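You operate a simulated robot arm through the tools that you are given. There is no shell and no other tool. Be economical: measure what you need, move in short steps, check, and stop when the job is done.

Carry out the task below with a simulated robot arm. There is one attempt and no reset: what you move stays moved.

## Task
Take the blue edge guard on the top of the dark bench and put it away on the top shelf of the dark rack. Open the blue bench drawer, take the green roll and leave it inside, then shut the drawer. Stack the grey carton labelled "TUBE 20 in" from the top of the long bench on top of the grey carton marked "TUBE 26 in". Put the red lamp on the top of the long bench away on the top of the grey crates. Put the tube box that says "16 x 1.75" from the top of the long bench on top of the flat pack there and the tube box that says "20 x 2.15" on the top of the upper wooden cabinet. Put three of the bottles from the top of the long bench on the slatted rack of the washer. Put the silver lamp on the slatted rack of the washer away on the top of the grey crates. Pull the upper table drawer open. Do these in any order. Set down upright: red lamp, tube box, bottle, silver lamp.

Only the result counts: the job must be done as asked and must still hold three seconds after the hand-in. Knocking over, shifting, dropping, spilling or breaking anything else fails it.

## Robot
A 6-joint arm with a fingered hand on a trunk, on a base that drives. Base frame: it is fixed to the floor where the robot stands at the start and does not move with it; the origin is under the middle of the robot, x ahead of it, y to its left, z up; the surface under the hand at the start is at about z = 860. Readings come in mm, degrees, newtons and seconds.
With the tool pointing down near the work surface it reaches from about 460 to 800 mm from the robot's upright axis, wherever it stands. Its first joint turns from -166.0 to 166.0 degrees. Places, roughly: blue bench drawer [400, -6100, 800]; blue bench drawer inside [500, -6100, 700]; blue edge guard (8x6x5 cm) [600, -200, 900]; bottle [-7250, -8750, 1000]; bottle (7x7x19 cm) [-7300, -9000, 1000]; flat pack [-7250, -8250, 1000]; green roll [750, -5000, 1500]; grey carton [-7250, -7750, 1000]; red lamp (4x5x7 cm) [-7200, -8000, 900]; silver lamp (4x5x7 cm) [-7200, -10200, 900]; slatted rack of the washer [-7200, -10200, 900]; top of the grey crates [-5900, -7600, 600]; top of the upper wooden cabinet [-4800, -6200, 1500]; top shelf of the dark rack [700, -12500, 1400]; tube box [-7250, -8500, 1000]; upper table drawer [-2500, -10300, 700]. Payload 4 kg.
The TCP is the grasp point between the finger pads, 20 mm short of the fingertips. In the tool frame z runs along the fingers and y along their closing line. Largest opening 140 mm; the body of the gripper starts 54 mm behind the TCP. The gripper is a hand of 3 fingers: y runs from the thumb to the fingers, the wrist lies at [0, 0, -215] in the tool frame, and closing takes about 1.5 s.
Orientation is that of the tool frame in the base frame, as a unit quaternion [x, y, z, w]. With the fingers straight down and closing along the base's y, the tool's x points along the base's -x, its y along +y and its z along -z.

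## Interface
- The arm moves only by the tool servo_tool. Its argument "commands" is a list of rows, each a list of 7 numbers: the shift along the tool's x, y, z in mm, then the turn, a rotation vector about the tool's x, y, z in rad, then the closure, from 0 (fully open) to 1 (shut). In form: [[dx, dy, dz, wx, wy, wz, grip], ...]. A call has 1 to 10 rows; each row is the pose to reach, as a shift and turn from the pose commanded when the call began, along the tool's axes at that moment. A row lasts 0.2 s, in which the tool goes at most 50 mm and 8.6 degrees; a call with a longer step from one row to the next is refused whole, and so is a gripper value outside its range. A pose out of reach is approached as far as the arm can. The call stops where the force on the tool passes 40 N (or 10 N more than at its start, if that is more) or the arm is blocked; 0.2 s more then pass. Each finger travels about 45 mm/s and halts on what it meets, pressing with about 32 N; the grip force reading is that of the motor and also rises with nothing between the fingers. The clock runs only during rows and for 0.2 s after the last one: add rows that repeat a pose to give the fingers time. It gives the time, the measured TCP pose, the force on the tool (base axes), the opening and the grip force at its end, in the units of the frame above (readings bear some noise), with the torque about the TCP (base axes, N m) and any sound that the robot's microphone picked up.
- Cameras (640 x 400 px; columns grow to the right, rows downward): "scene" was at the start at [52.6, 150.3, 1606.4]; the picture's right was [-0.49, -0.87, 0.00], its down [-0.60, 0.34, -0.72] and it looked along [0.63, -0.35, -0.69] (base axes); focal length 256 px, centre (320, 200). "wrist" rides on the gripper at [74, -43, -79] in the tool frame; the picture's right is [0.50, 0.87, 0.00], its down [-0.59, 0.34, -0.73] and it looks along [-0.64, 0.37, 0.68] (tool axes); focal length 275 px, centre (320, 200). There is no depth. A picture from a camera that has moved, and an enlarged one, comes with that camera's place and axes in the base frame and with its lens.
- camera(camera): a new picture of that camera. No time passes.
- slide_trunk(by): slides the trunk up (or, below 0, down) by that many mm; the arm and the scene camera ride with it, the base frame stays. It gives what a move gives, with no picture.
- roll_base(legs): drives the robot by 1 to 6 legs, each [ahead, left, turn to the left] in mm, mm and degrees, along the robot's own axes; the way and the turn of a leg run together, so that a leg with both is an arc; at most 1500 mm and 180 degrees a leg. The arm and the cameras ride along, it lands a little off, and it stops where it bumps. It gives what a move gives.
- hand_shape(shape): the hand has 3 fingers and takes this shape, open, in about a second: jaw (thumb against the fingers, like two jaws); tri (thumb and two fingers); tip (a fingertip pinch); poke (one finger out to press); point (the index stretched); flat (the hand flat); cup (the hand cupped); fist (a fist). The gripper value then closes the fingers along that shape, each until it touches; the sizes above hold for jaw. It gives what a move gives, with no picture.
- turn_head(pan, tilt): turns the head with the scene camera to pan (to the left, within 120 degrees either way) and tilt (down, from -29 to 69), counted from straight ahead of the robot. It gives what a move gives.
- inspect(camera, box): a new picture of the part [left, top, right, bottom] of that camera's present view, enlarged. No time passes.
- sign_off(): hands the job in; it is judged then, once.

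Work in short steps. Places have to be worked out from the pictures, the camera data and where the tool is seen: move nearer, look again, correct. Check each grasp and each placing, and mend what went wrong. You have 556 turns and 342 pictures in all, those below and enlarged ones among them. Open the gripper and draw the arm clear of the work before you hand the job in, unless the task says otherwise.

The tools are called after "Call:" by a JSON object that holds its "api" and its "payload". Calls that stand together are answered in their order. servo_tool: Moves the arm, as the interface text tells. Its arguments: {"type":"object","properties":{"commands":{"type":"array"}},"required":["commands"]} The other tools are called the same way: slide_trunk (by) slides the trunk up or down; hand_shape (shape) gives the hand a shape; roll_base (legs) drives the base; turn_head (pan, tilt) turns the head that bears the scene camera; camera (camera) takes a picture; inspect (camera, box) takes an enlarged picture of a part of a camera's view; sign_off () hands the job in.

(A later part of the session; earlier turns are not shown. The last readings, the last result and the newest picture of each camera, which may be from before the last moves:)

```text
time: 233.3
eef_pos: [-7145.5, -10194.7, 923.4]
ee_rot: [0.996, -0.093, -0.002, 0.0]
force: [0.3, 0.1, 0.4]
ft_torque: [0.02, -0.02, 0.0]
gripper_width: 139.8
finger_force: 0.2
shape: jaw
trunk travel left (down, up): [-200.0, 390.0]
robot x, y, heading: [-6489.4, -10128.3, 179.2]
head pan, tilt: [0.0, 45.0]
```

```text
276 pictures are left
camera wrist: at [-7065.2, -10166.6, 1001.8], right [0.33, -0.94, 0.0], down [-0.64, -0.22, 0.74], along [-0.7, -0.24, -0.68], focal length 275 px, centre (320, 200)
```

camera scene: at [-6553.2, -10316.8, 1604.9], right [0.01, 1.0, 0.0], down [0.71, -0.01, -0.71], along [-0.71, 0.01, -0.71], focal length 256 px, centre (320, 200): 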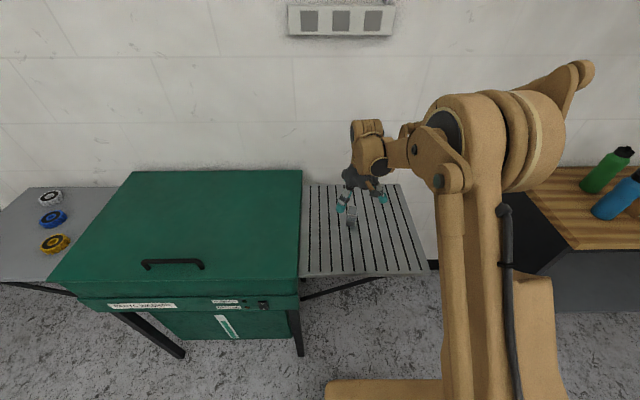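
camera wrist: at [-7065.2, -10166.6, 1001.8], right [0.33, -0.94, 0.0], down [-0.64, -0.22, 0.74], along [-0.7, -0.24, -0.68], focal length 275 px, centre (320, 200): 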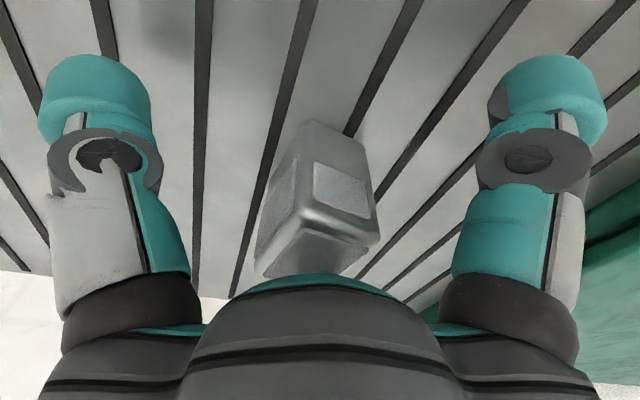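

The lamp sits between the fingers; I close.

Call:
{"api": "servo_tool", "payload": {"commands": [[0, 0, 0, 0, 0, 0, 1], [0, 0, 0, 0, 0, 0, 1], [0, 0, 0, 0, 0, 0, 1], [0, 0, 0, 0, 0, 0, 1], [0, 0, 0, 0, 0, 0, 1], [0, 0, 0, 0, 0, 0, 1], [0, 0, 0, 0, 0, 0, 1], [0, 0, 0, 0, 0, 0, 1]]}}

Call:
{"api": "servo_tool", "payload": {"commands": [[0, 0, -30, 0, 0, 0, 1], [0, 0, -75, 0, 0, 0, 1], [0, 0, -120, 0, 0, 0, 1], [0, 0, -165, 0, 0, 0, 1], [0, 0, -210, 0, 0, 0, 1], [0, 0, -250, 0, 0, 0, 1]]}}

Call:
{"api": "camera", "payload": {"camera": "wrist"}}

```text
time: 235.1
eef_pos: [-7146.3, -10195.1, 924.2]
ee_rot: [0.996, -0.094, -0.002, 0.001]
force: [0.8, -0.9, 0.3]
ft_torque: [0.02, -0.04, 0.0]
gripper_width: 41.3
finger_force: 31.9
shape: jaw
trunk travel left (down, up): [-200.0, 390.0]
robot x, y, heading: [-6488.7, -10130.4, 179.3]
head pan, tilt: [0.0, 45.0]
```

```text
time: 236.5
eef_pos: [-7146.1, -10191.5, 1176.5]
ee_rot: [0.996, -0.094, -0.003, 0.0]
force: [0.9, -0.7, -1.6]
ft_torque: [-0.01, 0.02, 0.02]
gripper_width: 41.0
finger_force: 32.1
shape: jaw
trunk travel left (down, up): [-200.0, 390.0]
robot x, y, heading: [-6488.0, -10126.8, 179.1]
head pan, tilt: [0.0, 45.0]
```

```text
275 pictures are left
camera wrist: at [-7065.2, -10164.0, 1253.6], right [0.33, -0.94, 0.0], down [-0.64, -0.22, 0.74], along [-0.7, -0.24, -0.68], focal length 275 px, centre (320, 200)
```

wrist: 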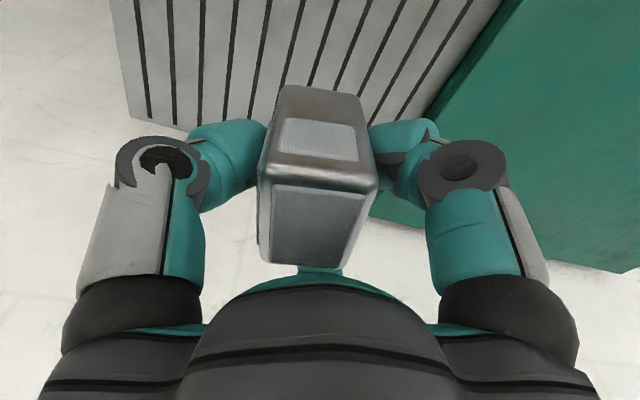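

The silver lamp is held (41 mm, bottom ≈34 mm below TCP). I tuck the arm, back off and turn to +y to view the grey crates.

Call:
{"api": "servo_tool", "payload": {"commands": [[40, -10, 0, 0, 0, 0, 1], [80, -20, 0, 0, 0, 0, 1], [120, -30, 0, 0, 0, 0, 1], [160, -40, 0, 0, 0, 0, 1], [175, -80, 0, 0, 0, 0, 1], [175, -120, 0, 0, 0, 0, 1]]}}

Call:
{"api": "roll_base", "payload": {"legs": [[-200, 0, 0], [0, -500, 0], [0, 0, -90]]}}

Call:
{"api": "turn_head", "payload": {"pan": 0, "tilt": 30}}

Call:
{"api": "camera", "payload": {"camera": "scene"}}

```text
time: 237.9
eef_pos: [-6950.5, -10106.5, 1173.1]
ee_rot: [0.996, -0.093, -0.002, 0.001]
force: [0.2, -0.8, -1.5]
ft_torque: [-0.02, 0.02, 0.01]
gripper_width: 41.1
finger_force: 32.0
shape: jaw
trunk travel left (down, up): [-200.0, 390.0]
robot x, y, heading: [-6491.3, -10126.1, 179.2]
head pan, tilt: [0.0, 45.0]
```

```text
time: 245.8
eef_pos: [-6268.0, -9181.9, 1174.3]
ee_rot: [-0.645, 0.764, 0.002, 0.001]
force: [-0.3, 1.0, -1.0]
ft_torque: [0.03, 0.0, 0.0]
gripper_width: 41.1
finger_force: 32.3
shape: jaw
trunk travel left (down, up): [-200.0, 390.0]
robot x, y, heading: [-6276.8, -9643.9, 90.3]
head pan, tilt: [0.0, 45.0]
```

```text
time: 246.6
eef_pos: [-6269.1, -9182.2, 1173.4]
ee_rot: [-0.645, 0.764, 0.003, 0.001]
force: [-0.6, 0.7, -0.6]
ft_torque: [0.01, -0.04, -0.02]
gripper_width: 41.2
finger_force: 31.8
shape: jaw
trunk travel left (down, up): [-200.0, 390.0]
robot x, y, heading: [-6279.2, -9640.7, 90.2]
head pan, tilt: [0.0, 30.0]
```

```text
274 pictures are left
camera scene: at [-6469.6, -9573.1, 1627.3], right [1.0, 0.01, 0.0], down [0.0, -0.5, -0.87], along [-0.01, 0.87, -0.5], focal length 256 px, centre (320, 200)
```

scene: 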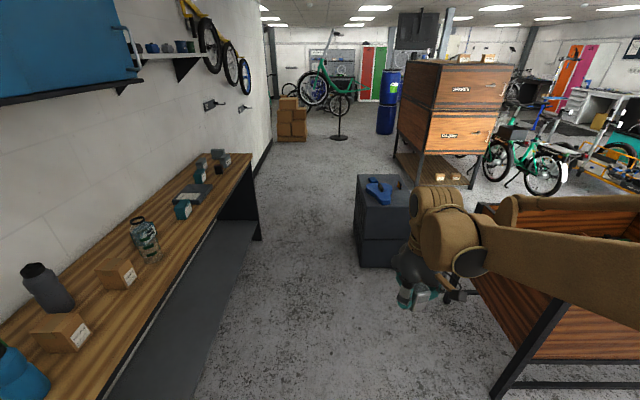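

The grey crates (corner ≈(−6120,−7894)) have a blue item on top. I go up the passage between bench and crates to see the top.

Call:
{"api": "roll_base", "payload": {"legs": [[0, 250, 0], [1150, 0, 0]]}}

Call:
{"api": "turn_head", "payload": {"pan": -35, "tilt": 45}}

Call:
{"api": "camera", "payload": {"camera": "scene"}}

```text
time: 253.8
eef_pos: [-6527.5, -8037.1, 1173.5]
ee_rot: [-0.647, 0.763, 0.001, 0.002]
force: [0.3, -0.5, -1.2]
ft_torque: [0.01, 0.03, 0.04]
gripper_width: 40.9
finger_force: 32.0
shape: jaw
trunk travel left (down, up): [-200.0, 390.0]
robot x, y, heading: [-6537.9, -8495.6, 90.2]
head pan, tilt: [0.0, 30.0]
```

```text
time: 254.8
eef_pos: [-6528.5, -8037.2, 1173.1]
ee_rot: [-0.647, 0.763, 0.002, 0.001]
force: [-0.2, -0.5, -0.1]
ft_torque: [0.02, 0.03, 0.03]
gripper_width: 40.8
finger_force: 31.8
shape: jaw
trunk travel left (down, up): [-200.0, 390.0]
robot x, y, heading: [-6539.0, -8499.6, 90.5]
head pan, tilt: [-35.0, 45.0]
```

```text
273 pictures are left
camera scene: at [-6681.4, -8452.2, 1604.8], right [0.82, -0.57, 0.0], down [-0.4, -0.58, -0.71], along [0.4, 0.58, -0.71], focal length 256 px, centre (320, 200)
```

scene: 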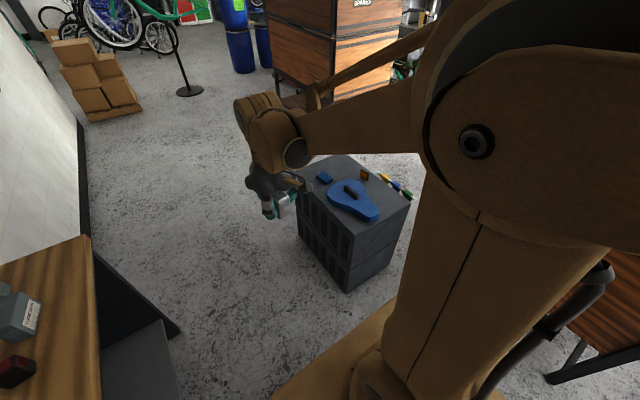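

I zoom on the crate top to find clear places for two lamps.

Call:
{"api": "inspect", "payload": {"camera": "scene", "box": [260, 140, 430, 260]}}

```text
3.33 times, centred on (345, 200) of scene
camera zoom: at [-6681.4, -8452.2, 1604.8], right [0.82, -0.57, 0.0], down [-0.4, -0.58, -0.71], along [0.4, 0.58, -0.71], focal length 853 px, centre (237, 200)
```

zoom: 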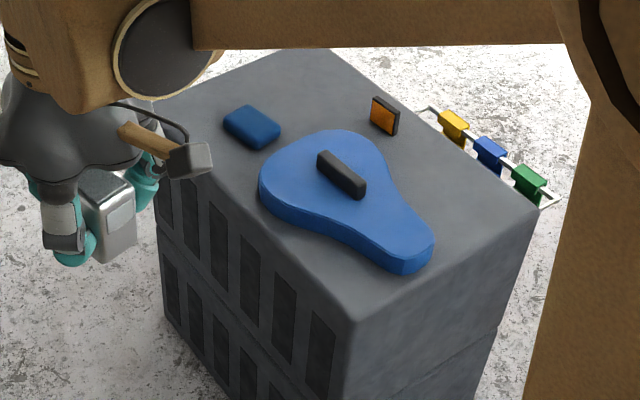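

The far part of the crate top (around x −5800, y −7430) is free. I go past the crates to their +y side, which has open floor, and turn back to face them.

Call:
{"api": "roll_base", "payload": {"legs": [[1300, 0, -0.5], [400, 0, 0], [0, 0, -180]]}}

Call:
{"api": "turn_head", "payload": {"pan": 30, "tilt": 40}}

Call:
{"api": "camera", "payload": {"camera": "scene"}}

```text
time: 270.7
eef_pos: [-6546.1, -7283.8, 1174.1]
ee_rot: [0.766, 0.643, -0.002, 0.003]
force: [-0.2, 0.1, -1.1]
ft_torque: [-0.02, 0.01, 0.0]
gripper_width: 41.0
finger_force: 31.6
shape: jaw
trunk travel left (down, up): [-200.0, 390.0]
robot x, y, heading: [-6533.3, -6824.3, -90.1]
head pan, tilt: [-35.0, 45.0]
```

```text
time: 272.0
eef_pos: [-6546.0, -7284.7, 1173.2]
ee_rot: [0.766, 0.643, -0.001, 0.002]
force: [-0.1, -0.2, -0.4]
ft_torque: [-0.02, -0.01, 0.01]
gripper_width: 40.9
finger_force: 32.4
shape: jaw
trunk travel left (down, up): [-200.0, 390.0]
robot x, y, heading: [-6531.2, -6825.0, -90.0]
head pan, tilt: [30.0, 40.0]
```

```text
271 pictures are left
camera scene: at [-6298.6, -6875.8, 1612.0], right [-0.87, -0.5, 0.0], down [-0.32, 0.56, -0.77], along [0.38, -0.66, -0.64], focal length 256 px, centre (320, 200)
```

scene: 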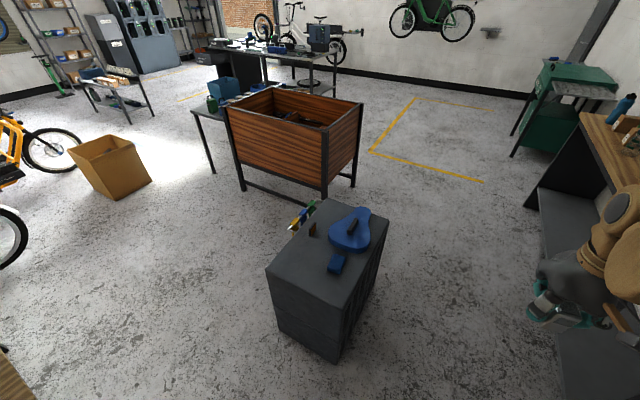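

Open floor here. I sidestep left 650 so the crates are right ahead, and look down.

Call:
{"api": "roll_base", "payload": {"legs": [[0, 650, 0]]}}

Call:
{"api": "turn_head", "payload": {"pan": -5, "tilt": 55}}

Call:
{"api": "camera", "payload": {"camera": "scene"}}

```text
time: 275.7
eef_pos: [-5894.2, -7287.7, 1174.7]
ee_rot: [0.769, 0.639, -0.002, 0.002]
force: [1.2, 0.7, -0.7]
ft_torque: [0.0, 0.01, -0.01]
gripper_width: 41.2
finger_force: 31.5
shape: jaw
trunk travel left (down, up): [-200.0, 390.0]
robot x, y, heading: [-5874.9, -6827.5, -90.5]
head pan, tilt: [30.0, 40.0]
```

```text
time: 276.7
eef_pos: [-5894.2, -7288.0, 1173.4]
ee_rot: [0.769, 0.639, -0.001, 0.003]
force: [-0.3, 0.6, -0.8]
ft_torque: [0.0, 0.0, -0.01]
gripper_width: 40.9
finger_force: 32.2
shape: jaw
trunk travel left (down, up): [-200.0, 390.0]
robot x, y, heading: [-5872.8, -6825.7, -90.5]
head pan, tilt: [-5.0, 55.0]
```

```text
270 pictures are left
camera scene: at [-5690.6, -6879.8, 1591.4], right [-1.0, 0.1, 0.0], down [0.08, 0.82, -0.57], along [-0.06, -0.57, -0.82], focal length 256 px, centre (320, 200)
```

scene: 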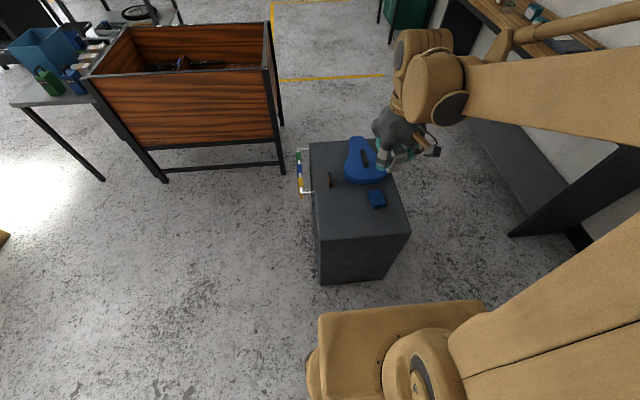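

The front edge of the crate top is y≈−7366, x −6136…−5734, z≈600; free area lies at x −5734…−5950, y −7370…−7590. I lower the trunk and bring the silver lamp over (−5795,−7465).

Call:
{"api": "slide_trunk", "payload": {"by": -200}}

Call:
{"api": "servo_tool", "payload": {"commands": [[-31, 26, 0, 0, 0, 0, 1], [-62, 52, 15, 0, 0, 0, 1], [-93, 78, 45, 0, 0, 0, 1], [-124, 104, 80, 0, 0, 0, 1], [-156, 130, 110, 0, 0, 0, 1], [-156, 130, 150, 0, 0, 0, 1], [-156, 130, 190, 0, 0, 0, 1], [-156, 130, 230, 0, 0, 0, 1], [-156, 130, 265, 0, 0, 0, 1], [-156, 130, 265, 0, 0, 0, 1]]}}

Call:
{"api": "camera", "payload": {"camera": "scene"}}

Call:
{"api": "camera", "payload": {"camera": "wrist"}}

```text
time: 278.9
eef_pos: [-5893.1, -7287.5, 973.8]
ee_rot: [0.77, 0.638, -0.002, 0.003]
force: [0.2, -0.3, -1.1]
ft_torque: [0.0, -0.02, 0.0]
gripper_width: 40.8
finger_force: 32.1
shape: jaw
trunk travel left (down, up): [0.0, 590.0]
robot x, y, heading: [-5874.5, -6826.9, -90.3]
head pan, tilt: [-5.0, 55.0]
```

```text
refused: row 3 steps farther than a row can; nothing moved
```

```text
269 pictures are left
camera scene: at [-5690.7, -6879.7, 1391.5], right [-1.0, 0.1, 0.0], down [0.08, 0.82, -0.57], along [-0.06, -0.57, -0.82], focal length 256 px, centre (320, 200)
```

scene: 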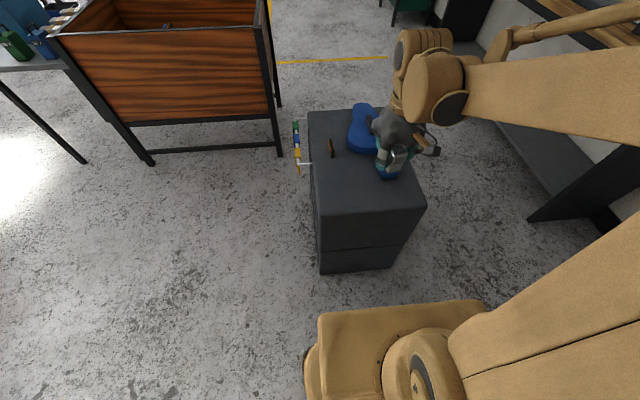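

```text
268 pictures are left
camera wrist: at [-5922.4, -7206.7, 1051.9], right [0.94, 0.33, 0.0], down [0.23, -0.64, 0.74], along [0.24, -0.7, -0.68], focal length 275 px, centre (320, 200)
```

wrist: 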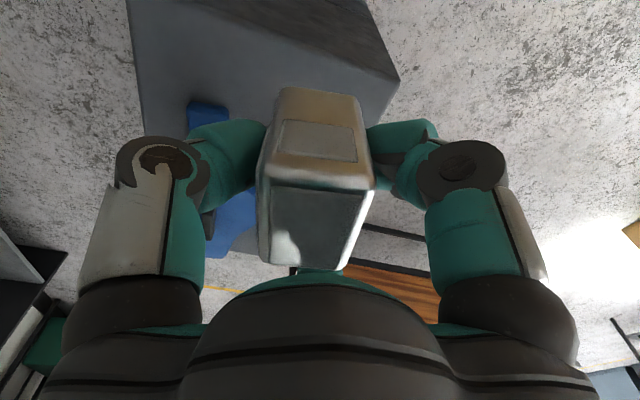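

Steps were a little too long; I split them more finely.

Call:
{"api": "servo_tool", "payload": {"commands": [[-31, 26, 15, 0, 0, 0, 1], [-62, 52, 35, 0, 0, 0, 1], [-93, 78, 55, 0, 0, 0, 1], [-124, 104, 75, 0, 0, 0, 1], [-156, 130, 95, 0, 0, 0, 1], [-156, 130, 135, 0, 0, 0, 1], [-156, 130, 175, 0, 0, 0, 1], [-156, 130, 215, 0, 0, 0, 1], [-156, 130, 255, 0, 0, 0, 1], [-156, 130, 255, 0, 0, 0, 1]]}}

Call:
{"api": "camera", "payload": {"camera": "scene"}}

Call:
{"api": "camera", "payload": {"camera": "wrist"}}

```text
time: 281.1
eef_pos: [-5797.2, -7469.1, 718.2]
ee_rot: [0.77, 0.639, -0.001, 0.001]
force: [0.1, 0.0, -1.2]
ft_torque: [0.02, -0.03, 0.0]
gripper_width: 40.9
finger_force: 32.2
shape: jaw
trunk travel left (down, up): [0.0, 590.0]
robot x, y, heading: [-5873.1, -6829.0, -90.7]
head pan, tilt: [-5.0, 55.0]
```

```text
267 pictures are left
camera scene: at [-5690.6, -6880.1, 1391.4], right [-1.0, 0.1, 0.0], down [0.08, 0.82, -0.57], along [-0.06, -0.57, -0.82], focal length 256 px, centre (320, 200)
```

scene: 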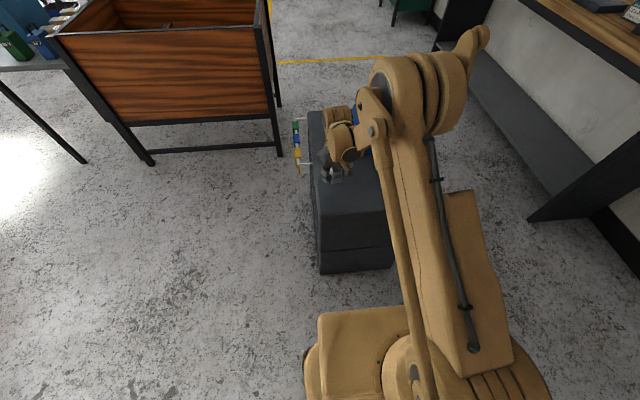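

```text
266 pictures are left
camera wrist: at [-5824.2, -7387.0, 797.1], right [0.94, 0.33, 0.0], down [0.23, -0.64, 0.74], along [0.24, -0.7, -0.68], focal length 275 px, centre (320, 200)
```

wrist: 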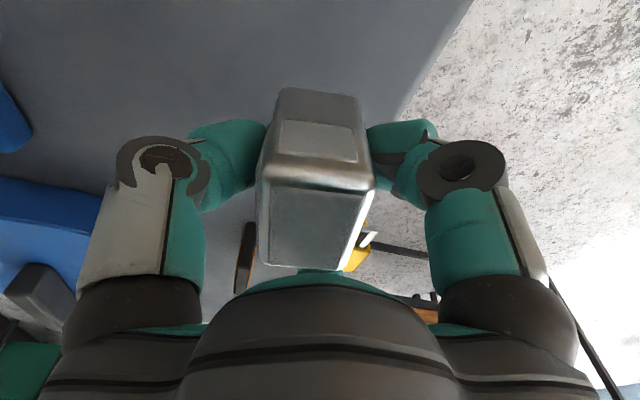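

The lamp is over free surface, 60 mm in from the edge, and 190 mm short of the reflector. I descend and then feel for contact.

Call:
{"api": "servo_tool", "payload": {"commands": [[0, 0, 25, 0, 0, 0, 1], [0, 0, 50, 0, 0, 0, 1], [0, 0, 68, 0, 0, 0, 1], [0, 0, 68, 0, 0, 0, 1]]}}

Call:
{"api": "servo_tool", "payload": {"commands": [[0, 0, 4, 0, 0, 0, 1], [0, 0, 8, 0, 0, 0, 1]]}}

Call:
{"api": "servo_tool", "payload": {"commands": [[0, 0, 2, 0, 0, 0, 1], [0, 0, 4, 0, 0, 0, 1]]}}

```text
time: 281.8
eef_pos: [-5794.8, -7467.4, 663.3]
ee_rot: [0.769, 0.639, -0.002, 0.004]
force: [1.0, -2.6, 30.7]
ft_torque: [0.34, 0.32, -0.02]
gripper_width: 43.1
finger_force: 31.6
shape: jaw
trunk travel left (down, up): [0.0, 590.0]
robot x, y, heading: [-5875.1, -6826.5, -90.5]
head pan, tilt: [-5.0, 55.0]
stopped in row 3: the force on the tool passed its limit at 62 N (the readings are from after the stop); the commanded pose is now the measured one
```

```text
time: 282.1
eef_pos: [-5794.4, -7467.7, 663.1]
ee_rot: [0.769, 0.639, -0.003, 0.004]
force: [1.1, -0.8, 31.9]
ft_torque: [0.36, 0.28, -0.02]
gripper_width: 43.0
finger_force: 31.7
shape: jaw
trunk travel left (down, up): [0.0, 590.0]
robot x, y, heading: [-5873.7, -6827.4, -90.6]
head pan, tilt: [-5.0, 55.0]
stopped in row 1: the force on the tool passed its limit at 47 N (the readings are from after the stop); the commanded pose is now the measured one
```

```text
time: 282.5
eef_pos: [-5795.1, -7469.2, 663.9]
ee_rot: [0.77, 0.638, -0.004, 0.005]
force: [-0.1, 1.3, 32.1]
ft_torque: [0.35, 0.28, -0.05]
gripper_width: 43.1
finger_force: 31.2
shape: jaw
trunk travel left (down, up): [0.0, 590.0]
robot x, y, heading: [-5871.5, -6824.1, -90.4]
head pan, tilt: [-5.0, 55.0]
stopped in row 1: the force on the tool passed its limit at 45 N (the readings are from after the stop); the commanded pose is now the measured one
```

Contact came early: the crate top is at z≈628. I ease up 3 mm to drop the load and check the lamp.

Call:
{"api": "servo_tool", "payload": {"commands": [[0, 0, -2, 0, 0, 0, 1], [0, 0, -2, 0, 0, 0, 1]]}}

Call:
{"api": "camera", "payload": {"camera": "wrist"}}

```text
time: 283.1
eef_pos: [-5795.0, -7468.0, 663.1]
ee_rot: [0.769, 0.639, -0.004, 0.005]
force: [-0.9, 4.8, 15.4]
ft_torque: [0.27, 0.3, -0.09]
gripper_width: 42.6
finger_force: 32.1
shape: jaw
trunk travel left (down, up): [0.0, 590.0]
robot x, y, heading: [-5875.0, -6827.9, -90.4]
head pan, tilt: [-5.0, 55.0]
```

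```text
265 pictures are left
camera wrist: at [-5823.3, -7387.0, 740.9], right [0.94, 0.33, 0.0], down [0.23, -0.63, 0.74], along [0.24, -0.7, -0.67], focal length 275 px, centre (320, 200)
```

wrist: 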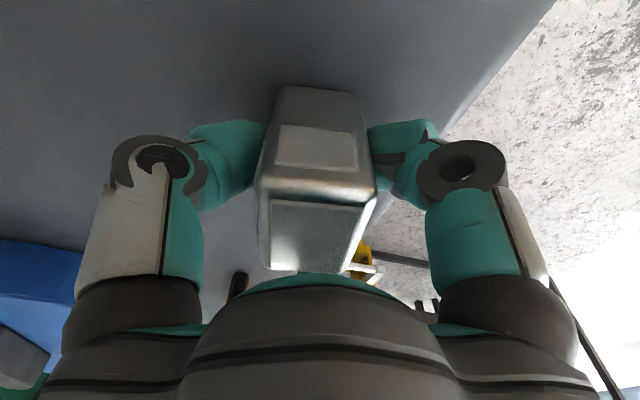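

Lamp still upright in the grip. I ease another 2 mm and open partway.

Call:
{"api": "servo_tool", "payload": {"commands": [[0, 0, -2, 0, 0, 0, 1], [0, 0, -2, 0, 0, 0, 0.6], [0, 0, -2, 0, 0, 0, 0.5], [0, 0, -2, 0, 0, 0, 0.5], [0, 0, -2, 0, 0, 0, 0.5], [0, 0, -2, 0, 0, 0, 0.5]]}}

Call:
{"api": "camera", "payload": {"camera": "wrist"}}

```text
time: 284.5
eef_pos: [-5795.6, -7469.9, 664.3]
ee_rot: [0.77, 0.638, -0.003, 0.004]
force: [-0.8, 0.6, 0.3]
ft_torque: [0.01, 0.02, 0.01]
gripper_width: 69.6
finger_force: 0.2
shape: jaw
trunk travel left (down, up): [0.0, 590.0]
robot x, y, heading: [-5872.6, -6825.1, -90.7]
head pan, tilt: [-5.0, 55.0]
```

```text
264 pictures are left
camera wrist: at [-5823.5, -7388.0, 742.0], right [0.94, 0.33, 0.0], down [0.23, -0.63, 0.74], along [0.24, -0.7, -0.67], focal length 275 px, centre (320, 200)
```

wrist: 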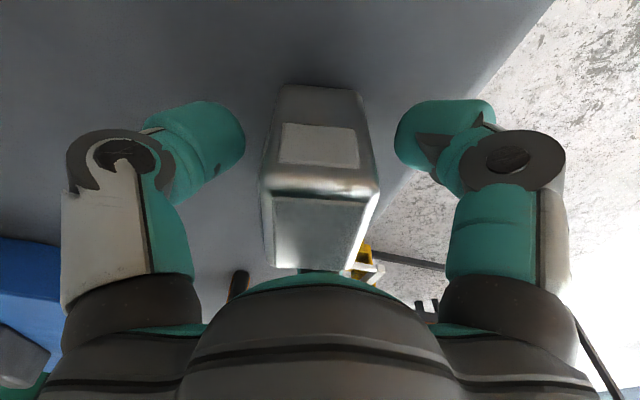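

Standing free. I lift straight up, tuck the arm and raise the trunk.

Call:
{"api": "servo_tool", "payload": {"commands": [[0, 0, -40, 0, 0, 0, 0.5], [0, 0, -85, 0, 0, 0, 0.5], [0, 0, -130, 0, 0, 0, 0.5], [0, 0, -175, 0, 0, 0, 0.5], [0, 0, -220, 0, 0, 0, 0.3], [0, 0, -265, 0, 0, 0, 0], [0, 0, -310, 0, 0, 0, 0], [40, -30, -310, 0, 0, 0, 0], [80, -60, -310, 0, 0, 0, 0], [120, -90, -310, 0, 0, 0, 0]]}}

Call:
{"api": "slide_trunk", "payload": {"by": 200}}

Call:
{"api": "camera", "payload": {"camera": "scene"}}

```text
time: 286.7
eef_pos: [-5861.5, -7333.6, 974.6]
ee_rot: [0.769, 0.64, -0.002, 0.004]
force: [0.4, -0.3, 0.2]
ft_torque: [0.02, -0.02, 0.01]
gripper_width: 139.9
finger_force: 0.1
shape: jaw
trunk travel left (down, up): [0.0, 590.0]
robot x, y, heading: [-5874.5, -6825.6, -90.4]
head pan, tilt: [-5.0, 55.0]
```

```text
time: 288.8
eef_pos: [-5860.2, -7334.1, 1173.7]
ee_rot: [0.769, 0.639, -0.003, 0.003]
force: [-0.7, 0.0, 0.5]
ft_torque: [-0.01, -0.01, -0.01]
gripper_width: 140.1
finger_force: 0.0
shape: jaw
trunk travel left (down, up): [-200.0, 390.0]
robot x, y, heading: [-5874.7, -6829.4, -90.5]
head pan, tilt: [-5.0, 55.0]
```

```text
263 pictures are left
camera scene: at [-5690.6, -6880.3, 1591.3], right [-1.0, 0.1, 0.0], down [0.08, 0.82, -0.57], along [-0.06, -0.57, -0.82], focal length 256 px, centre (320, 200)
```

scene: 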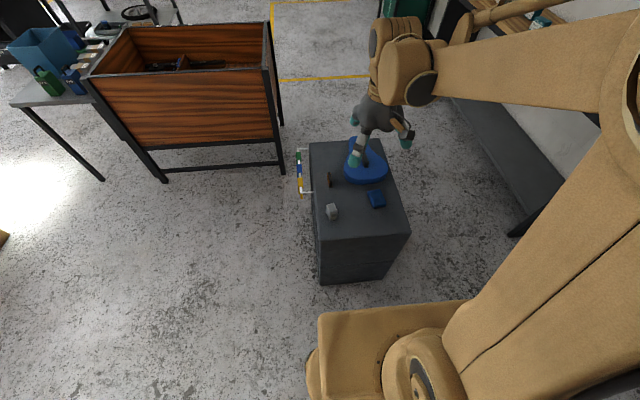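

The silver lamp stands well. Next the red lamp: I go back to the passage, facing the long bench near y≈−7950.

Call:
{"api": "roll_base", "payload": {"legs": [[0, -660, 0], [0, 0, -90], [0, 1100, 0]]}}

Call:
{"api": "turn_head", "payload": {"pan": -10, "tilt": 45}}

Call:
{"api": "camera", "payload": {"camera": "scene"}}

Call:
{"api": "camera", "payload": {"camera": "wrist"}}

```text
time: 301.6
eef_pos: [-7074.8, -7922.5, 1173.5]
ee_rot: [0.995, -0.095, -0.005, 0.001]
force: [-0.3, 0.6, 0.4]
ft_torque: [0.01, -0.01, -0.01]
gripper_width: 139.9
finger_force: 0.2
shape: jaw
trunk travel left (down, up): [-200.0, 390.0]
robot x, y, heading: [-6565.9, -7912.0, 179.1]
head pan, tilt: [-5.0, 55.0]
```

```text
time: 302.3
eef_pos: [-7074.3, -7922.1, 1174.4]
ee_rot: [0.995, -0.095, -0.004, 0.0]
force: [0.2, -0.4, 0.9]
ft_torque: [0.0, 0.01, 0.01]
gripper_width: 139.9
finger_force: 0.1
shape: jaw
trunk travel left (down, up): [-200.0, 390.0]
robot x, y, heading: [-6564.6, -7911.7, 179.2]
head pan, tilt: [-10.0, 45.0]
```

```text
262 pictures are left
camera scene: at [-6630.1, -8086.1, 1604.7], right [0.19, 0.98, 0.0], down [0.69, -0.13, -0.71], along [-0.69, 0.13, -0.71], focal length 256 px, centre (320, 200)
```

scene: 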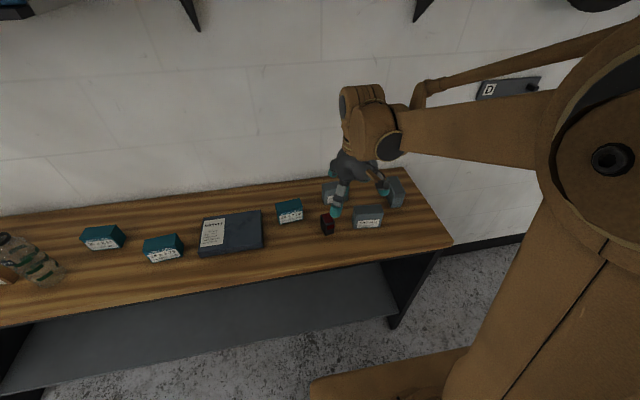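

```text
261 pictures are left
camera wrist: at [-6993.9, -7894.3, 1251.7], right [0.33, -0.95, 0.0], down [-0.63, -0.22, 0.74], along [-0.7, -0.24, -0.67], focal length 275 px, centre (320, 200)
```

wrist: 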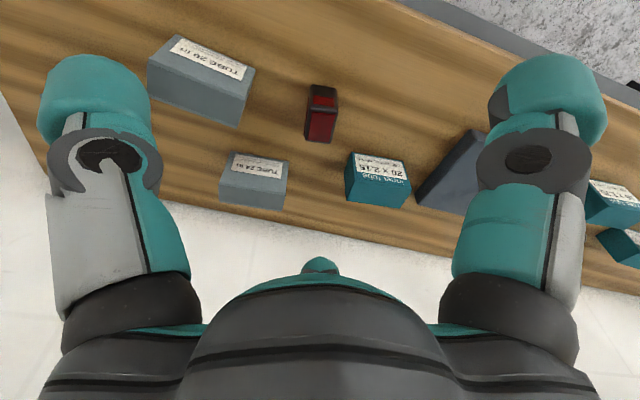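

I enlarge both views to read the labels and locate the boxes and the red lamp.

Call:
{"api": "inspect", "payload": {"camera": "wrist", "box": [140, 20, 440, 220]}}

Call:
{"api": "inspect", "payload": {"camera": "scene", "box": [60, 160, 260, 285]}}

Call:
{"api": "inspect", "payload": {"camera": "scene", "box": [250, 150, 450, 275]}}

```text
2.00 times, centred on (290, 120) of wrist
camera zoom: at [-6993.9, -7894.3, 1251.7], right [0.33, -0.95, 0.0], down [-0.63, -0.22, 0.74], along [-0.7, -0.24, -0.67], focal length 551 px, centre (380, 360)
```

zoom: 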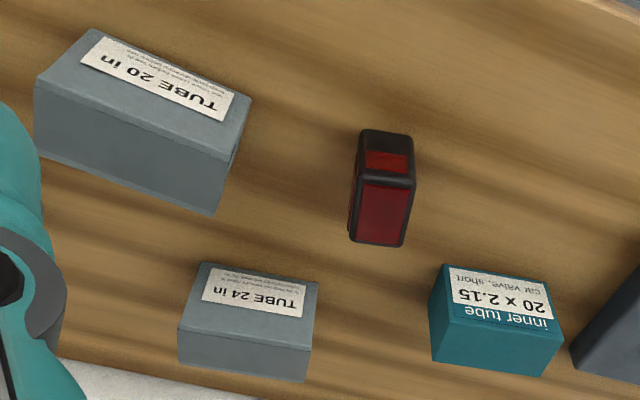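

```text
3.20 times, centred on (160, 222) of scene
camera zoom: at [-6630.1, -8086.1, 1604.7], right [0.19, 0.98, 0.0], down [0.69, -0.13, -0.71], along [-0.69, 0.13, -0.71], focal length 819 px, centre (832, 128)
```

zoom: 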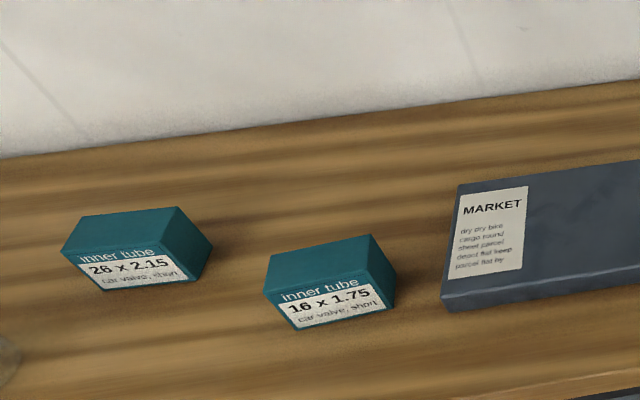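

```text
3.20 times, centred on (350, 212) of scene
camera zoom: at [-6630.1, -8086.1, 1604.7], right [0.19, 0.98, 0.0], down [0.69, -0.13, -0.71], along [-0.69, 0.13, -0.71], focal length 819 px, centre (224, 160)
```

zoom: 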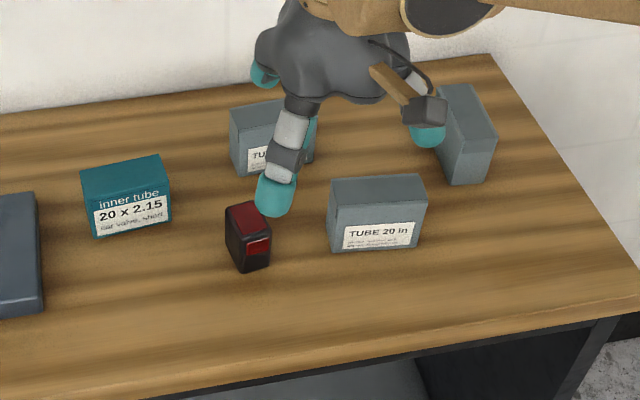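

Bench top is z≈905; red lamp centred near (−7163,−7953), "TUBE 20 in" carton near (−7176,−7816), "16 x 1.75" is the box next to the flat pack. I move the hand right so that the wrist camera sees the third grey carton, to confirm it is "TUBE 26".

Call:
{"api": "servo_tool", "payload": {"commands": [[10, -40, 0, 0, 0, 0, 0], [15, -80, 0, 0, 0, 0, 0], [15, -120, 0, 0, 0, 0, 0], [15, -160, 0, 0, 0, 0, 0], [15, -160, 0, 0, 0, 0, 0]]}}

Call:
{"api": "camera", "payload": {"camera": "wrist"}}

Call:
{"api": "inspect", "payload": {"camera": "scene", "box": [290, 130, 490, 255]}}

```text
time: 303.5
eef_pos: [-7030.6, -7767.6, 1172.3]
ee_rot: [0.995, -0.095, -0.004, 0.0]
force: [0.2, -0.3, -0.8]
ft_torque: [0.01, -0.01, -0.01]
gripper_width: 139.8
finger_force: 0.0
shape: jaw
trunk travel left (down, up): [-200.0, 390.0]
robot x, y, heading: [-6567.9, -7911.0, 178.9]
head pan, tilt: [-10.0, 45.0]
```

```text
257 pictures are left
camera wrist: at [-6949.0, -7739.6, 1250.1], right [0.33, -0.94, 0.0], down [-0.63, -0.22, 0.74], along [-0.7, -0.24, -0.67], focal length 275 px, centre (320, 200)
```

wrist: 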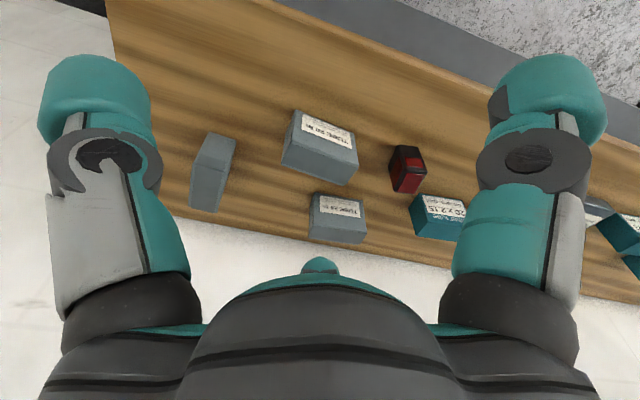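

```text
3.20 times, centred on (390, 192) of scene
camera zoom: at [-6630.1, -8086.3, 1604.8], right [0.19, 0.98, 0.0], down [0.69, -0.13, -0.71], along [-0.69, 0.13, -0.71], focal length 819 px, centre (96, 224)
```

zoom: 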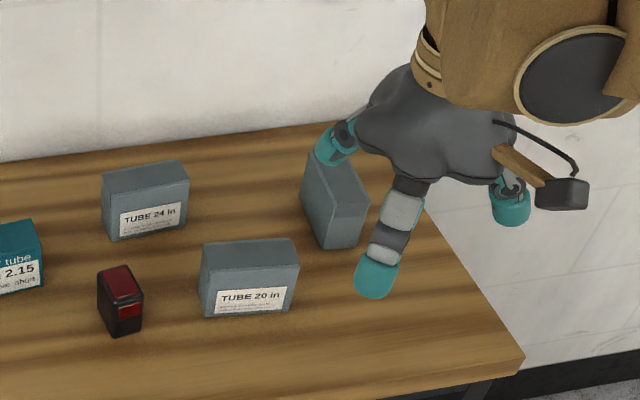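

The third grey carton's label faces away; I'll verify it from the +y side on the way. Now I bring the hand over the red lamp, turned to fit it.

Call:
{"api": "servo_tool", "payload": {"commands": [[-14, 30, 10, 0, 0, -0.06, 0.2], [-28, 60, 25, 0, 0, -0.13, 0.43], [-42, 90, 40, 0, 0, -0.2, 0.43], [-56, 120, 55, 0, 0, -0.26, 0.43], [-70, 150, 70, 0, 0, -0.32, 0.43], [-84, 180, 90, 0, 0, -0.39, 0.43], [-95, 207, 112, 0, 0, -0.45, 0.43], [-95, 207, 112, 0, 0, -0.45, 0.43]]}}

Call:
{"api": "camera", "payload": {"camera": "wrist"}}

```text
time: 305.3
eef_pos: [-7162.3, -7953.8, 1064.8]
ee_rot: [0.992, 0.13, -0.004, -0.001]
force: [-0.5, 0.2, -0.4]
ft_torque: [-0.02, -0.02, 0.03]
gripper_width: 80.4
finger_force: 0.1
shape: jaw
trunk travel left (down, up): [-200.0, 390.0]
robot x, y, heading: [-6568.6, -7912.3, 179.0]
head pan, tilt: [-10.0, 45.0]
```

```text
255 pictures are left
camera wrist: at [-7101.9, -7892.2, 1142.2], right [0.71, -0.71, -0.01], down [-0.47, -0.48, 0.74], along [-0.53, -0.52, -0.67], focal length 275 px, centre (320, 200)
```

wrist: 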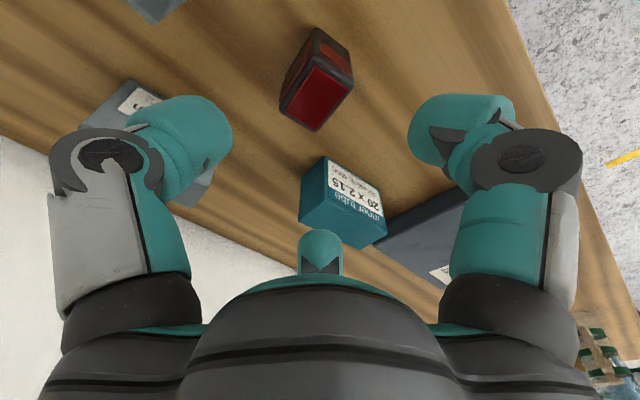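

The lamp is almost centred; I trim, narrow the opening a little because of the neighbouring carton, and go down to z 940.

Call:
{"api": "servo_tool", "payload": {"commands": [[-5, -3, 10, 0, 0, 0.06, 0.55], [-5, -3, 40, 0, 0, 0.06, 0.55], [-5, -3, 70, 0, 0, 0.06, 0.55], [-5, -3, 100, 0, 0, 0.06, 0.55], [-5, -3, 125, 0, 0, 0.06, 0.55], [-5, -3, 125, 0, 0, 0.06, 0.55]]}}

Call:
{"api": "camera", "payload": {"camera": "wrist"}}

Call:
{"api": "inspect", "payload": {"camera": "scene", "box": [260, 150, 420, 250]}}

```text
time: 306.7
eef_pos: [-7170.1, -7951.5, 938.3]
ee_rot: [0.995, 0.099, -0.005, 0.0]
force: [0.0, 0.2, 0.1]
ft_torque: [0.02, -0.01, -0.01]
gripper_width: 63.3
finger_force: 0.1
shape: jaw
trunk travel left (down, up): [-200.0, 390.0]
robot x, y, heading: [-6567.9, -7909.5, 178.9]
head pan, tilt: [-10.0, 45.0]
```

```text
254 pictures are left
camera wrist: at [-7105.0, -7895.6, 1016.0], right [0.66, -0.75, -0.01], down [-0.5, -0.45, 0.74], along [-0.56, -0.49, -0.67], focal length 275 px, centre (320, 200)
```

wrist: 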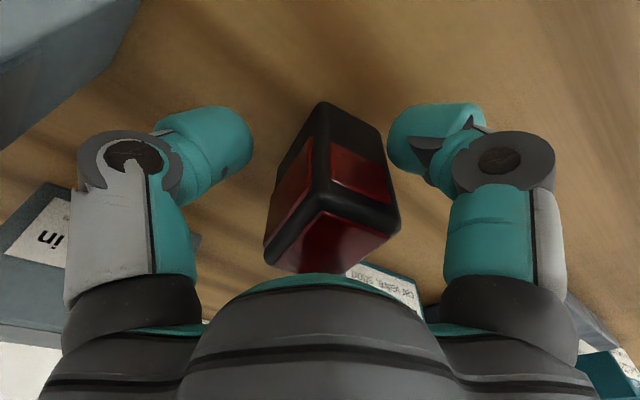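

```text
4.00 times, centred on (340, 200) of scene
camera zoom: at [-6630.1, -8086.0, 1604.8], right [0.19, 0.98, 0.0], down [0.69, -0.13, -0.71], along [-0.69, 0.13, -0.71], focal length 1024 px, centre (240, 200)
```

zoom: 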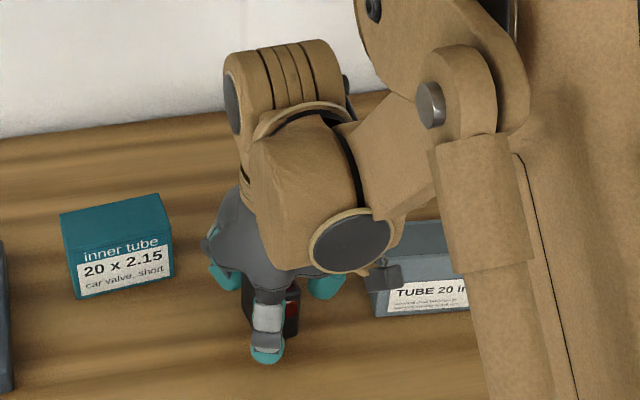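

The lamp is between the fingers. Closing and lifting.

Call:
{"api": "servo_tool", "payload": {"commands": [[0, 0, 0, 0, 0, 0, 1], [0, 0, 0, 0, 0, 0, 1], [0, 0, 0, 0, 0, 0, 1], [0, 0, 0, 0, 0, 0, 1], [0, 0, 0, 0, 0, 0, 1], [0, 0, 0, 0, 0, 0, 1]]}}

Call:
{"api": "servo_tool", "payload": {"commands": [[0, 0, -30, 0, 0, 0, 1], [0, 0, -75, 0, 0, 0, 1], [0, 0, -120, 0, 0, 0, 1], [0, 0, -165, 0, 0, 0, 1], [0, 0, -210, 0, 0, 0, 1], [0, 0, -240, 0, 0, 0, 1]]}}

Call:
{"api": "camera", "payload": {"camera": "wrist"}}

```text
time: 308.1
eef_pos: [-7170.2, -7951.8, 937.8]
ee_rot: [0.995, 0.099, -0.004, 0.0]
force: [-0.5, 0.1, -0.1]
ft_torque: [-0.03, 0.02, -0.01]
gripper_width: 38.5
finger_force: 32.6
shape: jaw
trunk travel left (down, up): [-200.0, 390.0]
robot x, y, heading: [-6567.2, -7914.4, 178.7]
head pan, tilt: [-10.0, 45.0]
```

```text
time: 309.5
eef_pos: [-7167.0, -7953.0, 1181.2]
ee_rot: [0.995, 0.099, -0.004, 0.0]
force: [0.2, 0.5, -0.9]
ft_torque: [-0.03, -0.04, 0.03]
gripper_width: 38.9
finger_force: 32.1
shape: jaw
trunk travel left (down, up): [-200.0, 390.0]
robot x, y, heading: [-6567.8, -7913.5, 178.9]
head pan, tilt: [-10.0, 45.0]
```

```text
252 pictures are left
camera wrist: at [-7101.5, -7896.0, 1257.8], right [0.66, -0.75, -0.01], down [-0.5, -0.45, 0.74], along [-0.56, -0.49, -0.67], focal length 275 px, centre (320, 200)
```

wrist: 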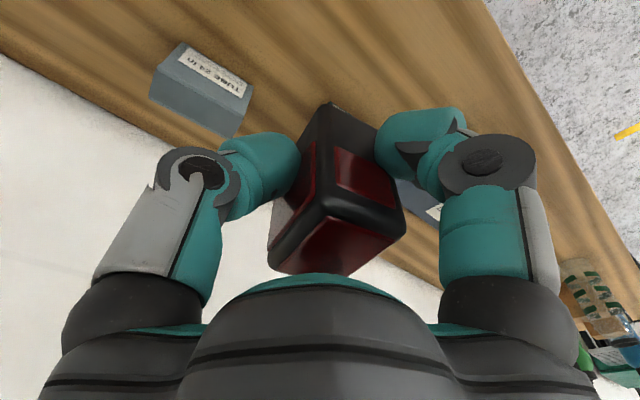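

Held (38.5 mm). I tuck in and go back towards the crates, stopping to view the third carton's label from the +y side.

Call:
{"api": "servo_tool", "payload": {"commands": [[37, 7, 0, 0, 0, 0, 1], [74, 14, 0, 0, 0, 0, 1], [110, 22, 0, 0, 0, 0, 1], [147, 30, 0, 0, 0, 0, 1]]}}

Call:
{"api": "roll_base", "payload": {"legs": [[0, -700, 0]]}}

Call:
{"api": "turn_head", "payload": {"pan": 20, "tilt": 40}}

Call:
{"api": "camera", "payload": {"camera": "scene"}}

```text
time: 310.5
eef_pos: [-7015.6, -7951.6, 1177.9]
ee_rot: [0.995, 0.099, -0.005, -0.001]
force: [0.2, 0.3, -0.7]
ft_torque: [0.05, -0.01, -0.01]
gripper_width: 38.5
finger_force: 32.0
shape: jaw
trunk travel left (down, up): [-200.0, 390.0]
robot x, y, heading: [-6563.2, -7912.6, 178.9]
head pan, tilt: [-10.0, 45.0]
```

```text
time: 314.3
eef_pos: [-7006.2, -7259.3, 1177.3]
ee_rot: [0.995, 0.101, -0.004, -0.001]
force: [0.3, 0.4, -1.0]
ft_torque: [-0.03, 0.01, -0.03]
gripper_width: 38.5
finger_force: 31.8
shape: jaw
trunk travel left (down, up): [-200.0, 390.0]
robot x, y, heading: [-6553.0, -7218.5, 179.5]
head pan, tilt: [-10.0, 45.0]
```

```text
time: 315.3
eef_pos: [-7007.9, -7261.2, 1177.2]
ee_rot: [0.995, 0.101, -0.005, 0.0]
force: [-0.4, 0.2, 0.1]
ft_torque: [-0.03, -0.03, -0.01]
gripper_width: 38.5
finger_force: 32.3
shape: jaw
trunk travel left (down, up): [-200.0, 390.0]
robot x, y, heading: [-6556.2, -7218.7, 179.1]
head pan, tilt: [20.0, 40.0]
```

```text
251 pictures are left
camera scene: at [-6619.3, -7436.3, 1612.0], right [-0.33, 0.94, 0.0], down [0.61, 0.21, -0.77], along [-0.72, -0.25, -0.64], focal length 256 px, centre (320, 200)
```

scene: 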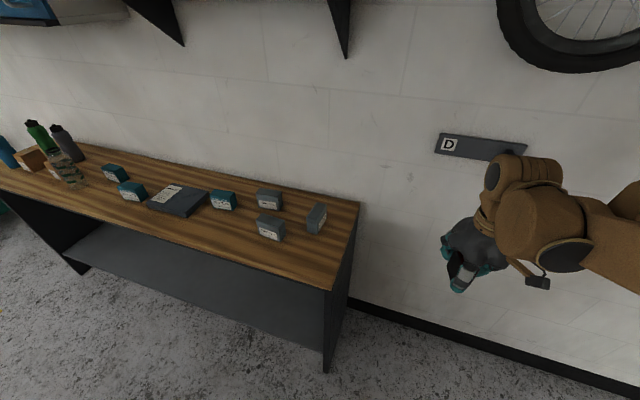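

Call:
{"api": "inspect", "payload": {"camera": "scene", "box": [245, 180, 345, 250]}}

```text
5.71 times, centred on (295, 215) of scene
camera zoom: at [-6619.3, -7436.3, 1612.0], right [-0.33, 0.94, 0.0], down [0.61, 0.21, -0.77], along [-0.72, -0.25, -0.64], focal length 1463 px, centre (463, 114)
```

zoom: 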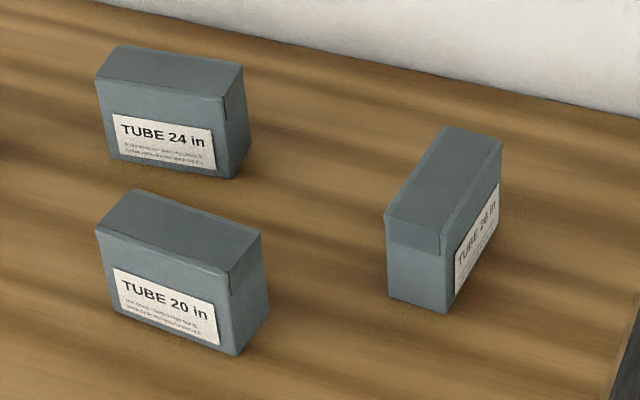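

The third carton indeed reads "TUBE 26 in". On to the crates' +y side with the red lamp.

Call:
{"api": "roll_base", "payload": {"legs": [[0, -390, 0], [0, 0, 90.5], [0, 680, 0]]}}

Call:
{"api": "turn_head", "payload": {"pan": -5, "tilt": 55}}

Call:
{"api": "camera", "payload": {"camera": "scene"}}

```text
time: 325.0
eef_pos: [-5811.0, -7254.3, 1177.6]
ee_rot: [0.616, 0.787, -0.004, 0.003]
force: [0.3, -0.7, -0.9]
ft_torque: [-0.01, 0.0, 0.02]
gripper_width: 38.3
finger_force: 32.0
shape: jaw
trunk travel left (down, up): [-200.0, 390.0]
robot x, y, heading: [-5870.4, -6804.2, -88.5]
head pan, tilt: [20.0, 40.0]
```

```text
time: 325.9
eef_pos: [-5810.9, -7254.8, 1177.9]
ee_rot: [0.617, 0.787, -0.004, 0.003]
force: [-0.4, -0.8, -0.3]
ft_torque: [-0.02, 0.0, -0.02]
gripper_width: 38.1
finger_force: 31.6
shape: jaw
trunk travel left (down, up): [-200.0, 390.0]
robot x, y, heading: [-5873.2, -6807.6, -88.8]
head pan, tilt: [-5.0, 55.0]
```

```text
249 pictures are left
camera scene: at [-5685.2, -6853.7, 1591.4], right [-1.0, 0.06, 0.0], down [0.05, 0.82, -0.57], along [-0.03, -0.57, -0.82], focal length 256 px, centre (320, 200)
```

scene: 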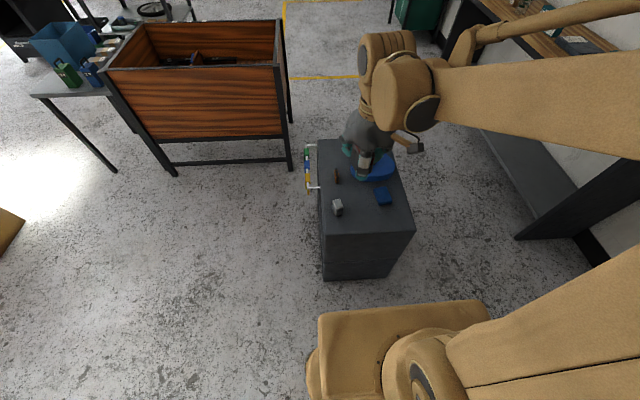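

I lower the trunk and move the red lamp over the free spot (−5895,−7425), 100 mm beside the silver one.

Call:
{"api": "slide_trunk", "payload": {"by": -200}}

Call:
{"api": "servo_tool", "payload": {"commands": [[-29, -24, 20, 0, 0, 0, 1], [-58, -49, 40, 0, 0, 0, 1], [-87, -73, 60, 0, 0, 0, 1], [-116, -98, 80, 0, 0, 0, 1], [-145, -122, 100, 0, 0, 0, 1], [-145, -122, 145, 0, 0, 0, 1], [-145, -122, 190, 0, 0, 0, 1], [-145, -122, 235, 0, 0, 0, 1], [-145, -122, 245, 0, 0, 0, 1], [-145, -122, 245, 0, 0, 0, 1]]}}

Call:
{"api": "camera", "payload": {"camera": "wrist"}}

Call:
{"api": "inspect", "payload": {"camera": "scene", "box": [290, 90, 450, 215]}}

```text
time: 328.1
eef_pos: [-5810.2, -7256.1, 977.3]
ee_rot: [0.616, 0.788, -0.004, 0.003]
force: [0.0, -0.4, -1.2]
ft_torque: [0.0, 0.02, 0.04]
gripper_width: 38.2
finger_force: 32.0
shape: jaw
trunk travel left (down, up): [0.0, 590.0]
robot x, y, heading: [-5873.6, -6806.0, -88.8]
head pan, tilt: [-5.0, 55.0]
```

```text
time: 330.3
eef_pos: [-5893.8, -7428.9, 732.1]
ee_rot: [0.616, 0.788, -0.003, 0.003]
force: [-1.3, 0.8, -1.2]
ft_torque: [0.02, -0.02, 0.0]
gripper_width: 38.3
finger_force: 31.9
shape: jaw
trunk travel left (down, up): [0.0, 590.0]
robot x, y, heading: [-5871.1, -6804.4, -88.4]
head pan, tilt: [-5.0, 55.0]
```

```text
248 pictures are left
camera wrist: at [-5952.8, -7366.7, 810.0], right [0.72, 0.69, -0.01], down [0.47, -0.48, 0.74], along [0.51, -0.54, -0.67], focal length 275 px, centre (320, 200)
```

wrist: 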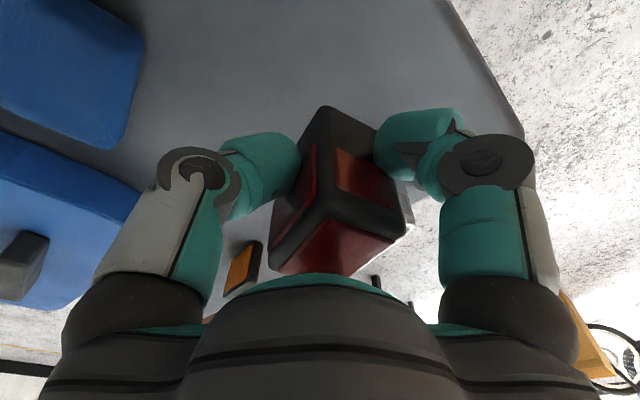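

```text
3.20 times, centred on (370, 152) of scene
camera zoom: at [-5685.3, -6853.7, 1391.4], right [-1.0, 0.06, 0.0], down [0.05, 0.82, -0.57], along [-0.03, -0.57, -0.82], focal length 819 px, centre (160, 352)
```

zoom: 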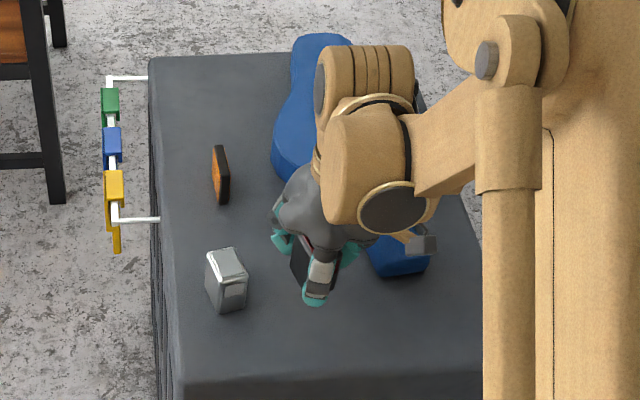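

I shift 12 mm away from the blue box and go down close to contact.

Call:
{"api": "servo_tool", "payload": {"commands": [[5, 13, 15, 0, 0, 0, 1], [5, 13, 35, 0, 0, 0, 1], [5, 13, 55, 0, 0, 0, 1], [5, 13, 62, 0, 0, 0, 1], [5, 13, 62, 0, 0, 0, 1]]}}

```text
time: 331.5
eef_pos: [-5882.2, -7422.1, 670.5]
ee_rot: [0.616, 0.788, -0.003, 0.002]
force: [-0.1, 0.7, -0.2]
ft_torque: [0.01, -0.04, 0.01]
gripper_width: 38.2
finger_force: 31.7
shape: jaw
trunk travel left (down, up): [0.0, 590.0]
robot x, y, heading: [-5872.7, -6809.2, -88.2]
head pan, tilt: [-5.0, 55.0]
```

Call:
{"api": "servo_tool", "payload": {"commands": [[0, 0, 2, 0, 0, 0, 1], [0, 0, 5, 0, 0, 0, 1], [0, 0, 5, 0, 0, 0, 1]]}}

```text
time: 332.3
eef_pos: [-5882.1, -7421.1, 665.4]
ee_rot: [0.616, 0.788, -0.003, 0.003]
force: [-0.8, 0.0, -0.6]
ft_torque: [-0.01, -0.02, -0.03]
gripper_width: 38.4
finger_force: 31.5
shape: jaw
trunk travel left (down, up): [0.0, 590.0]
robot x, y, heading: [-5869.7, -6807.0, -88.7]
head pan, tilt: [-5.0, 55.0]
```

No contact yet; a few millimetres more.

Call:
{"api": "servo_tool", "payload": {"commands": [[0, 0, 2, 0, 0, 0, 1], [0, 0, 4, 0, 0, 0, 1], [0, 0, 4, 0, 0, 0, 1]]}}

```text
time: 333.1
eef_pos: [-5882.3, -7420.6, 663.1]
ee_rot: [0.616, 0.788, -0.004, 0.003]
force: [-1.3, -6.9, 18.8]
ft_torque: [-0.13, -0.26, -0.11]
gripper_width: 38.7
finger_force: 32.0
shape: jaw
trunk travel left (down, up): [0.0, 590.0]
robot x, y, heading: [-5875.1, -6805.0, -88.5]
head pan, tilt: [-5.0, 55.0]
```

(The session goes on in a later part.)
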